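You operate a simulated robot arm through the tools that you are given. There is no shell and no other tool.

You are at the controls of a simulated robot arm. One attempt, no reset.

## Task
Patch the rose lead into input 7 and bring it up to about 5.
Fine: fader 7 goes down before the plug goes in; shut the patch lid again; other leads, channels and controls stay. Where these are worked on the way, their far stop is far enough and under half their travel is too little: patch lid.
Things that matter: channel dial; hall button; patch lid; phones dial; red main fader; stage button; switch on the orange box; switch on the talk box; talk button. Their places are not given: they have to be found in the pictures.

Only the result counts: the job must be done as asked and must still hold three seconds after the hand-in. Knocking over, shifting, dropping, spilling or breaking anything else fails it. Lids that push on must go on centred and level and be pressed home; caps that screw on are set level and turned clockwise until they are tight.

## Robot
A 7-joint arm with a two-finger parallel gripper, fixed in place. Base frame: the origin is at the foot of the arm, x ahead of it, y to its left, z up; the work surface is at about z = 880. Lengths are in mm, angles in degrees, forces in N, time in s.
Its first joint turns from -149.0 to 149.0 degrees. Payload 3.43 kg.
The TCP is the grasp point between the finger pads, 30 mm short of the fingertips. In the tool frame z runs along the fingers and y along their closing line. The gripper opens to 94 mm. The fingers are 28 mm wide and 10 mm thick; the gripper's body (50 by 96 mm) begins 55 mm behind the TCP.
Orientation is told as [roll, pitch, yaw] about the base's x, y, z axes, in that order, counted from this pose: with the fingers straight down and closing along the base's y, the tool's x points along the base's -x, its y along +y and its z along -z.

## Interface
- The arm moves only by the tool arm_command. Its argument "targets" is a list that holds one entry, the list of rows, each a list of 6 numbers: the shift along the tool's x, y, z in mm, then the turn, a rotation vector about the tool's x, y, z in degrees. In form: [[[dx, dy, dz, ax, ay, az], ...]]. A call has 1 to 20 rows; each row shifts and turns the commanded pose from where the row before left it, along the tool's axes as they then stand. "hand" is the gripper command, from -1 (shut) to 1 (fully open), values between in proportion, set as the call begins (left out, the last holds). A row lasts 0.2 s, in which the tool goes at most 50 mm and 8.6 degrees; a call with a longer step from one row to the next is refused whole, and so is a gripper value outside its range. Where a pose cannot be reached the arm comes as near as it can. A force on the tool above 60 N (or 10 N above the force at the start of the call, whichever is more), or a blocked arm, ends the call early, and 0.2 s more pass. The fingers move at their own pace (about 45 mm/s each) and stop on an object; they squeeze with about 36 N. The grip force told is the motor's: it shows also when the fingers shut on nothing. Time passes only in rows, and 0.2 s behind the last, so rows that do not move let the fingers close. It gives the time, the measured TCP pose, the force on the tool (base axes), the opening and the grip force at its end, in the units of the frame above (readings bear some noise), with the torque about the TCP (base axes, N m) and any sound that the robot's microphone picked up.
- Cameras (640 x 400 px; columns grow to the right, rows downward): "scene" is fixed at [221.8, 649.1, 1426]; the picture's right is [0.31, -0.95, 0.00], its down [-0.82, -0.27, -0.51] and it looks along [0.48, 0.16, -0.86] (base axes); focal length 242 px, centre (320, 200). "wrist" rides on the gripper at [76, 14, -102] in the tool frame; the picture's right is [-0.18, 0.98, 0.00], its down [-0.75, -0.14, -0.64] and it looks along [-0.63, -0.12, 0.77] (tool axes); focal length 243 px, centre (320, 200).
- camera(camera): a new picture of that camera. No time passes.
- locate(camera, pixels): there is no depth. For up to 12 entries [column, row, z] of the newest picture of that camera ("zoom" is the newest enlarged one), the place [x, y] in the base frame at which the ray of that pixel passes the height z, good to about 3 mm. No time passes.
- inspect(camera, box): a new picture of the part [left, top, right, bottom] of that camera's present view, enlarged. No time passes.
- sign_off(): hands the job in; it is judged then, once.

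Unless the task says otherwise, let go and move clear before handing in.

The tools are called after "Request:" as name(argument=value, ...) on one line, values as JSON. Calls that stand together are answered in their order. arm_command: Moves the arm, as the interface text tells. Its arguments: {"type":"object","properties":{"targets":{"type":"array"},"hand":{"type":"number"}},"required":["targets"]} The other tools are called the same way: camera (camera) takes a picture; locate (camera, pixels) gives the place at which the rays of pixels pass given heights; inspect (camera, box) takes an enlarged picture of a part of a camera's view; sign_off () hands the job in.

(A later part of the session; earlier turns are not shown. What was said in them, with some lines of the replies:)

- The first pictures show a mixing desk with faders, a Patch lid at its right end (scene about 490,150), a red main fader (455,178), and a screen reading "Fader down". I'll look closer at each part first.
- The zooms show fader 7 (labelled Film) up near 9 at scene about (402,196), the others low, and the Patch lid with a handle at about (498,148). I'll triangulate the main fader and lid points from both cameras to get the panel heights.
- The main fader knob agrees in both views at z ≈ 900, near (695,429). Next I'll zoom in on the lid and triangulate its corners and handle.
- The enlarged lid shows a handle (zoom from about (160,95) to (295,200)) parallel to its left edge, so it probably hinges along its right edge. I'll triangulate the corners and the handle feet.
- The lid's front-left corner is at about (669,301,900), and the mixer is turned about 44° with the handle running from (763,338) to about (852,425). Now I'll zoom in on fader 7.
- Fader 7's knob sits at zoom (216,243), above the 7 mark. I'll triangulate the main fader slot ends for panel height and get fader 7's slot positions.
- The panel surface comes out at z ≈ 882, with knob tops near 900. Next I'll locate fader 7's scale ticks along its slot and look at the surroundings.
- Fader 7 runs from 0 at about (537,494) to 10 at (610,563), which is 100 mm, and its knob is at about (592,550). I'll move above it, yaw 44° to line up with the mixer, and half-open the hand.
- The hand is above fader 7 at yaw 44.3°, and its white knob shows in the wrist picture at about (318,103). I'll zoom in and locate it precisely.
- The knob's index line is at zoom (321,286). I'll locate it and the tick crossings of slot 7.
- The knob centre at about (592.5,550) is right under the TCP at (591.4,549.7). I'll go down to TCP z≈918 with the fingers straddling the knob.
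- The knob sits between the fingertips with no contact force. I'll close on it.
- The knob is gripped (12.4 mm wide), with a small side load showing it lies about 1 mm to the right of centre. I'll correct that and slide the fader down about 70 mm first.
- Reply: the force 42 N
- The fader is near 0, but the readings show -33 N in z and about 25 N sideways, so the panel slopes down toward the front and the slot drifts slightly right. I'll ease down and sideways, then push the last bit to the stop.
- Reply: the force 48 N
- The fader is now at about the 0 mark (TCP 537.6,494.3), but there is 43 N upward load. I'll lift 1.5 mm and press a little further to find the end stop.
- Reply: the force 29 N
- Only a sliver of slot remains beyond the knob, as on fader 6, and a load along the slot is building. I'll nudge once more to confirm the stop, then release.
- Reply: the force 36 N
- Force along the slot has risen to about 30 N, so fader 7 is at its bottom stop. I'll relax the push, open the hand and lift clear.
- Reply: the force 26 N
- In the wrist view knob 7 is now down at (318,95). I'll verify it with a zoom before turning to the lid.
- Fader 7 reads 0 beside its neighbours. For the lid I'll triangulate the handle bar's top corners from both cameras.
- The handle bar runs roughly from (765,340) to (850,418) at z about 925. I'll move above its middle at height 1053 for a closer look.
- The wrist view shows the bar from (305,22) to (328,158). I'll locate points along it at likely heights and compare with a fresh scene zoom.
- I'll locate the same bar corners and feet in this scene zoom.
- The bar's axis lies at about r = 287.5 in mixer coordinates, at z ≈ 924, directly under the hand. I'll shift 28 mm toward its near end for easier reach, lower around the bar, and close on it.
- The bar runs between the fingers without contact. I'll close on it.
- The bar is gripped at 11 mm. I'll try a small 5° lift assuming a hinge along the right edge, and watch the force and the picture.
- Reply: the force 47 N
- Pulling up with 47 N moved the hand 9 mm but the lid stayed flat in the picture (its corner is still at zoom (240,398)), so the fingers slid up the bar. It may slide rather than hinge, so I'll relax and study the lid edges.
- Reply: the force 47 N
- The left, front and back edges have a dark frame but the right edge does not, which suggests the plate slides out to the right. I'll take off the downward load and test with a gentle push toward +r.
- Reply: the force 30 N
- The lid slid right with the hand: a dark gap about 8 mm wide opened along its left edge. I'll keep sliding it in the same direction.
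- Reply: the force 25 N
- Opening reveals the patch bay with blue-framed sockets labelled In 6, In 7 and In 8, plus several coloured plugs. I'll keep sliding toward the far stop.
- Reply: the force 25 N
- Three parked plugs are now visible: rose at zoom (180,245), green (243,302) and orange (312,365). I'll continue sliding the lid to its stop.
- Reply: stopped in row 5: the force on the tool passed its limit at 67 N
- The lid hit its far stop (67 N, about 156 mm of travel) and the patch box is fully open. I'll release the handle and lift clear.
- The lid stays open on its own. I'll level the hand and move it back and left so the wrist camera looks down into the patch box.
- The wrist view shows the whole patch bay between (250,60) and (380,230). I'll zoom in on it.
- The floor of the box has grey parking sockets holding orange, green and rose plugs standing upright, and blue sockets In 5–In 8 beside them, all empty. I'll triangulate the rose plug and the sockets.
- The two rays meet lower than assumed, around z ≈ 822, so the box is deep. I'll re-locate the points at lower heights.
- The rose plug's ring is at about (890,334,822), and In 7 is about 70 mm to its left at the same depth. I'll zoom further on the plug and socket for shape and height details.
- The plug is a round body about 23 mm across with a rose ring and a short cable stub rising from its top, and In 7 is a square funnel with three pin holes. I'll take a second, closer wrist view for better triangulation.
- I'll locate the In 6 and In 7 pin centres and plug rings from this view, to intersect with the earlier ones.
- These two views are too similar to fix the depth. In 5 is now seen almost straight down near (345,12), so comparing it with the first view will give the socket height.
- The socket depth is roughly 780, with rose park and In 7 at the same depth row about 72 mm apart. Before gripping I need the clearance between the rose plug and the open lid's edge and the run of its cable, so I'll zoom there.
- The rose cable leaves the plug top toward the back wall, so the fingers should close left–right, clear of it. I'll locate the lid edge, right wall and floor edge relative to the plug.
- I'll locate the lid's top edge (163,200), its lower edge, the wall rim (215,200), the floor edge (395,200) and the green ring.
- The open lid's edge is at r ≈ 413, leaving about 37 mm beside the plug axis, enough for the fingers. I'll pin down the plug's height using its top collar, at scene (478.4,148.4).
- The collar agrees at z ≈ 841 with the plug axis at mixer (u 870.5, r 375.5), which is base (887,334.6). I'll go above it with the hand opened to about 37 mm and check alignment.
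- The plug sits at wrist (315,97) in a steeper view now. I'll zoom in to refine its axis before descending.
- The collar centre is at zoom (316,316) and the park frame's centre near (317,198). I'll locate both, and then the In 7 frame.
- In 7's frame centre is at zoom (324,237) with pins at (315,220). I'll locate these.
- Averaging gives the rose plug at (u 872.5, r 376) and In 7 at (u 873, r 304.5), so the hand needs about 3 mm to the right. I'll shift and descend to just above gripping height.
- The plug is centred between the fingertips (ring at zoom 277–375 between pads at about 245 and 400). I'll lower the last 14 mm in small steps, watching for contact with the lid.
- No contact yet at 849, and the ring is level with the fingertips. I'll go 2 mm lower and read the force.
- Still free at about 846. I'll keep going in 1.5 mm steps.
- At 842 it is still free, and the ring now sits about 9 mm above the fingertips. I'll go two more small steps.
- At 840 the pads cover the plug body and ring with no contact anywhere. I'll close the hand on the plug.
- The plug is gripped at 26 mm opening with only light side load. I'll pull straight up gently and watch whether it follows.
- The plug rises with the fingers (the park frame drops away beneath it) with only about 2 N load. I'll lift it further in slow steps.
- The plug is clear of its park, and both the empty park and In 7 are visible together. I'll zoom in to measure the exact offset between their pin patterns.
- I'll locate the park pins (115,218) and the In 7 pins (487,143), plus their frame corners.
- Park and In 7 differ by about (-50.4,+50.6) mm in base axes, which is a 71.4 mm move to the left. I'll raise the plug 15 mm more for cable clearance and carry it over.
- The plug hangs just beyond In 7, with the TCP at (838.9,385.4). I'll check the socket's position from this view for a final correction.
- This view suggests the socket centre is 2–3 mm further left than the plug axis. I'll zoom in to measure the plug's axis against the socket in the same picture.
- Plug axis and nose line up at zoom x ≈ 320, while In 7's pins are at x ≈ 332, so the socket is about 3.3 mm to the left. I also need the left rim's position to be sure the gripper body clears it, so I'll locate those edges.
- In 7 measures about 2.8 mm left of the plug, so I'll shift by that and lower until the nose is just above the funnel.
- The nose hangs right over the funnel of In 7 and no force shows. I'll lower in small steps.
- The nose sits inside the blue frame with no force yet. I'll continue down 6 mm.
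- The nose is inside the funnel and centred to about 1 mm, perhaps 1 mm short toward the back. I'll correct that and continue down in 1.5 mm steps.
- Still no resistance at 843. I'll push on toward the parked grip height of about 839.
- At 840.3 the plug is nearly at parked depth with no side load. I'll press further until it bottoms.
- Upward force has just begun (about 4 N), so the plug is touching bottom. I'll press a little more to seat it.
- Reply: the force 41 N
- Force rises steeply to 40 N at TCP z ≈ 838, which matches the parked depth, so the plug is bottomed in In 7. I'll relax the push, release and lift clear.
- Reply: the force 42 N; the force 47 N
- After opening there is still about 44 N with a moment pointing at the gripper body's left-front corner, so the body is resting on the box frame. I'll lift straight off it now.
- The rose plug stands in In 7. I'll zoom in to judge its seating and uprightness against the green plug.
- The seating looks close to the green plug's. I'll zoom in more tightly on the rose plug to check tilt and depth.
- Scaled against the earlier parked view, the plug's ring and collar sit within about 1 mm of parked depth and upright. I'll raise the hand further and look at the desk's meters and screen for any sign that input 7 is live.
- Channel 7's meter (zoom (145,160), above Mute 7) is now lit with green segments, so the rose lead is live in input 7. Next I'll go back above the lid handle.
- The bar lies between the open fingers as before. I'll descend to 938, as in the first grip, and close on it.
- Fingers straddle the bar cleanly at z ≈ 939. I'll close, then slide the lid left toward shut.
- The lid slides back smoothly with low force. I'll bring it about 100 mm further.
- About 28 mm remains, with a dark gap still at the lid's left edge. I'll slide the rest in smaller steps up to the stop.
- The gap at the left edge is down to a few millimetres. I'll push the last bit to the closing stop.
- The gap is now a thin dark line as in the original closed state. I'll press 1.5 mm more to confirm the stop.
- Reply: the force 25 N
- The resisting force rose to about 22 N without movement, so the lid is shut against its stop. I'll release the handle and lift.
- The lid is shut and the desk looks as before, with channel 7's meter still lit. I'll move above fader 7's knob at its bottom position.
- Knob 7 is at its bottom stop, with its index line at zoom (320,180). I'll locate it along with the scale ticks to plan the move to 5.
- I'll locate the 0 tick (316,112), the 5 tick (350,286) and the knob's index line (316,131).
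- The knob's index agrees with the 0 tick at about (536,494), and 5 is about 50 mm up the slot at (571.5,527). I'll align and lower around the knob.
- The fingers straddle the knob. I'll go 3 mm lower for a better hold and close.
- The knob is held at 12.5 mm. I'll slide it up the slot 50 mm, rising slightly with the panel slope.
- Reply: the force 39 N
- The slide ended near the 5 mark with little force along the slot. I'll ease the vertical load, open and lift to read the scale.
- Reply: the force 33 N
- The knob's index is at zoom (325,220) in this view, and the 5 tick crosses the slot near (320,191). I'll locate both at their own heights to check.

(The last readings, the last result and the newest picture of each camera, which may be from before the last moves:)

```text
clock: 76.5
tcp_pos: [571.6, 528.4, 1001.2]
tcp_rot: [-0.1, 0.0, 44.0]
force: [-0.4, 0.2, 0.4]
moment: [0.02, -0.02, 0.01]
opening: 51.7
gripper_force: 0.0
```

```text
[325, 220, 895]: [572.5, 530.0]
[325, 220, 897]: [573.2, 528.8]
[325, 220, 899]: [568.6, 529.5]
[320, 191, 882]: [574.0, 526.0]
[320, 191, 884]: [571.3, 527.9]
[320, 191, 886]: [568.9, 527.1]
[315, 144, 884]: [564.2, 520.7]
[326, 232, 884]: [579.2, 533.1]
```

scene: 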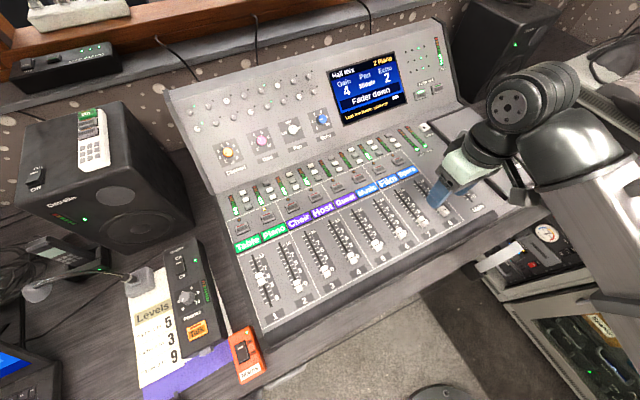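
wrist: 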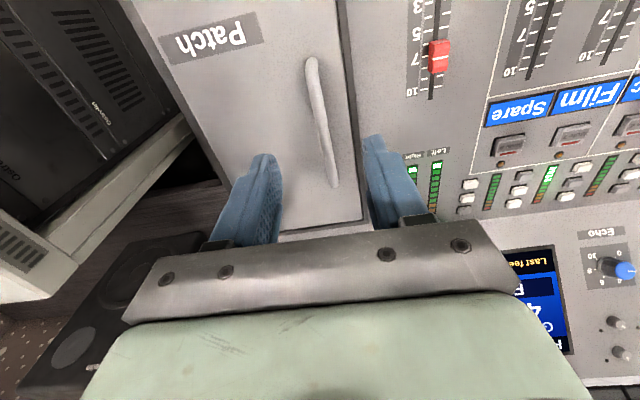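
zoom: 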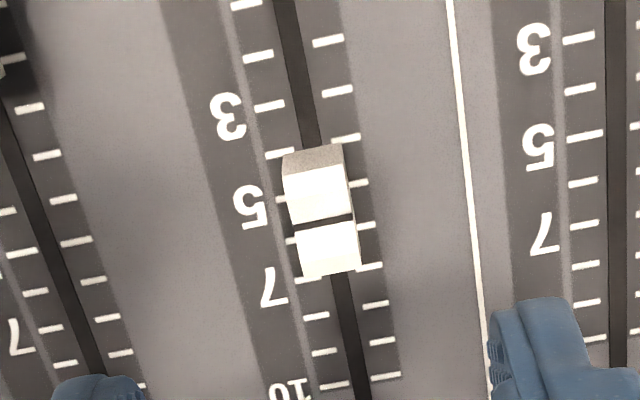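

The knob index at about (572,529) against the 5 tick at (571.4,527) reads roughly 5.1, and the arm's own travel of about 51 mm agrees. I'll raise the arm clear and check the whole desk.

Request:
arm_command(targets=[[[0, 0, -40, 0, 0, 0], [0, 0, -40, 0, 0, 0], [-10, -40, -20, 0, 0, 0], [-10, -40, 0, 0, 0, 0], [-10, -40, 0, 0, 0, 0], [-10, -40, 0, 0, 0, 0], [0, 0, 0, 0, 0, 0]]])

Request:
camera(camera="scene")

Request:
inspect(camera="scene", box=[220, 170, 460, 320])

Request:
inspect(camera="scene", box=[320, 30, 480, 130])

Request:
inspect(camera="scene", box=[380, 100, 560, 220])

Request:
inspect(camera="scene", box=[220, 110, 444, 250])

```text
clock: 78.1
tcp_pos: [713.0, 439.6, 1103.0]
tcp_rot: [0.0, 0.0, 43.9]
force: [-0.4, 0.4, 0.0]
moment: [0.0, -0.03, 0.0]
opening: 51.8
gripper_force: 0.1
```

```text
taken
```

scene: 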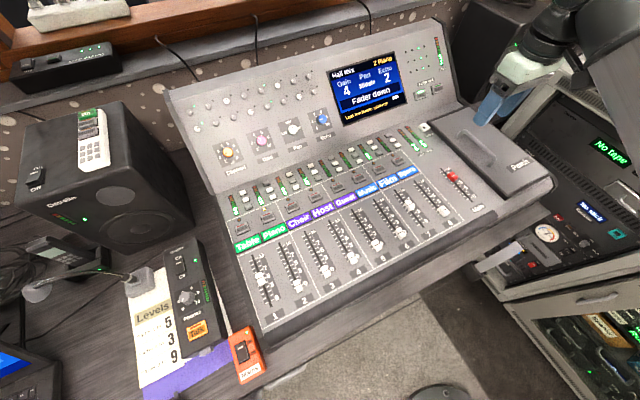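

```text
2.67 times, centred on (340, 245) of scene
```

zoom: 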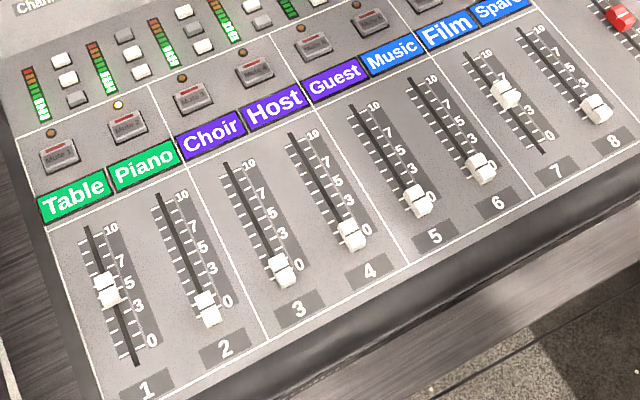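

```text
4.00 times, centred on (400, 80) of scene
```

zoom: 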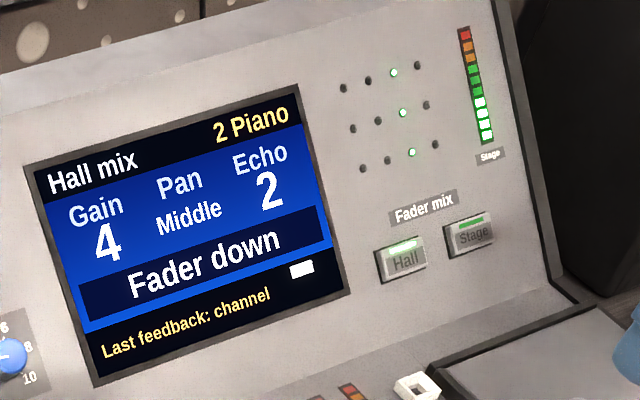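

```text
3.33 times, centred on (470, 160) of scene
```

zoom: 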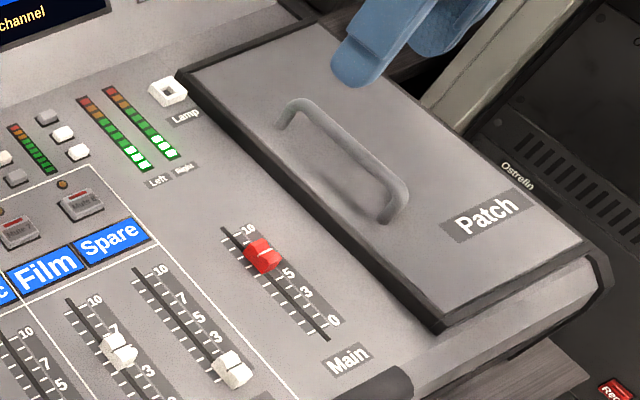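

```text
2.86 times, centred on (332, 180) of scene
```

zoom: 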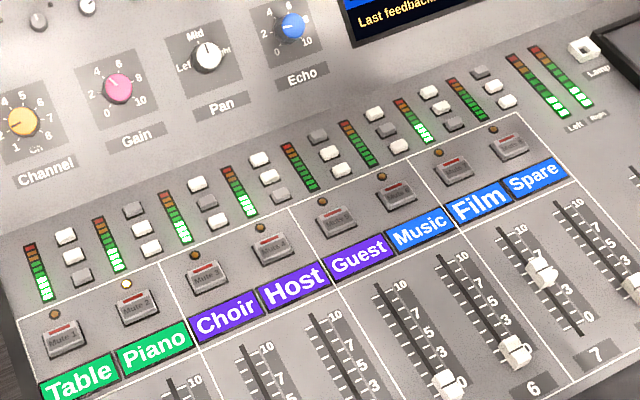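

Left and Right meters now show more signal, the other faders and the screen are unchanged, and the lid is flush. I'll do one last close check of fader 7's reading from the unobstructed scene view.

Request:
inspect(camera="scene", box=[390, 180, 454, 220])

Request:
inspect(camera="scene", box=[100, 220, 300, 390])

```text
10.00 times, centred on (422, 200) of scene
```

zoom: 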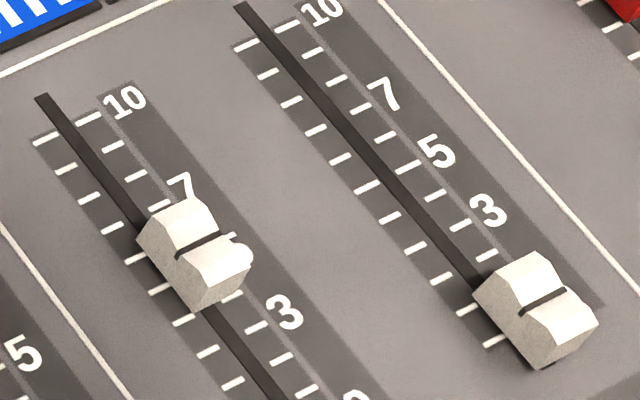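

```text
2.35 times, centred on (200, 305) of scene
```

zoom: 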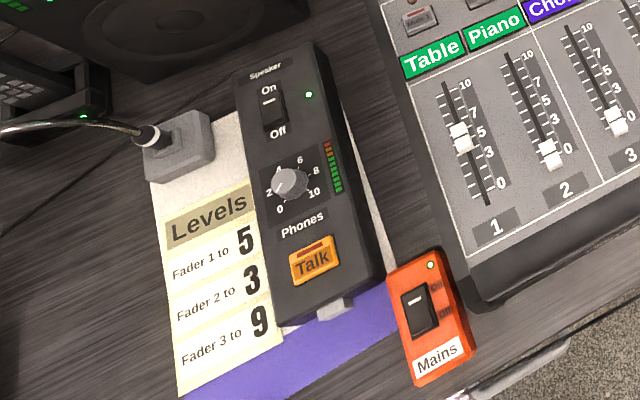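

Against fader 8's zero knob, fader 7's index falls at about 5.1 on its own ticks (5 tick at zoom (160,290)). The lead is live in input 7, the lid is shut, everything else is unchanged and the hand is clear, so I'm handing in.

Request:
sign_off()

```text
The job is handed in.
```

The rose lead is plugged into input 7 and fader 7 is up at about 5. The job is handed in; I haven't seen how it was judged.

- **Fader first:** I brought fader 7 down to its bottom stop before touching the plug.
- **Plug:** it went into input 7 to about the same depth as in its parking socket. Channel 7's meter lit up afterwards, and the left and right meters rose once the fader was up.
- **Patch lid:** I slid it to its far stop to open it and back to its closing stop afterwards. It looks flush.
- **Fader 7:** it reads about 5.1 on its scale.
- **Everything else:** the other faders, leads, buttons, dials and switches look unchanged in the final pictures.

While the plug was being pressed in, the gripper body rested on the left edge of the patch box at about 44 N. I lifted it straight off and saw no damage or movement.
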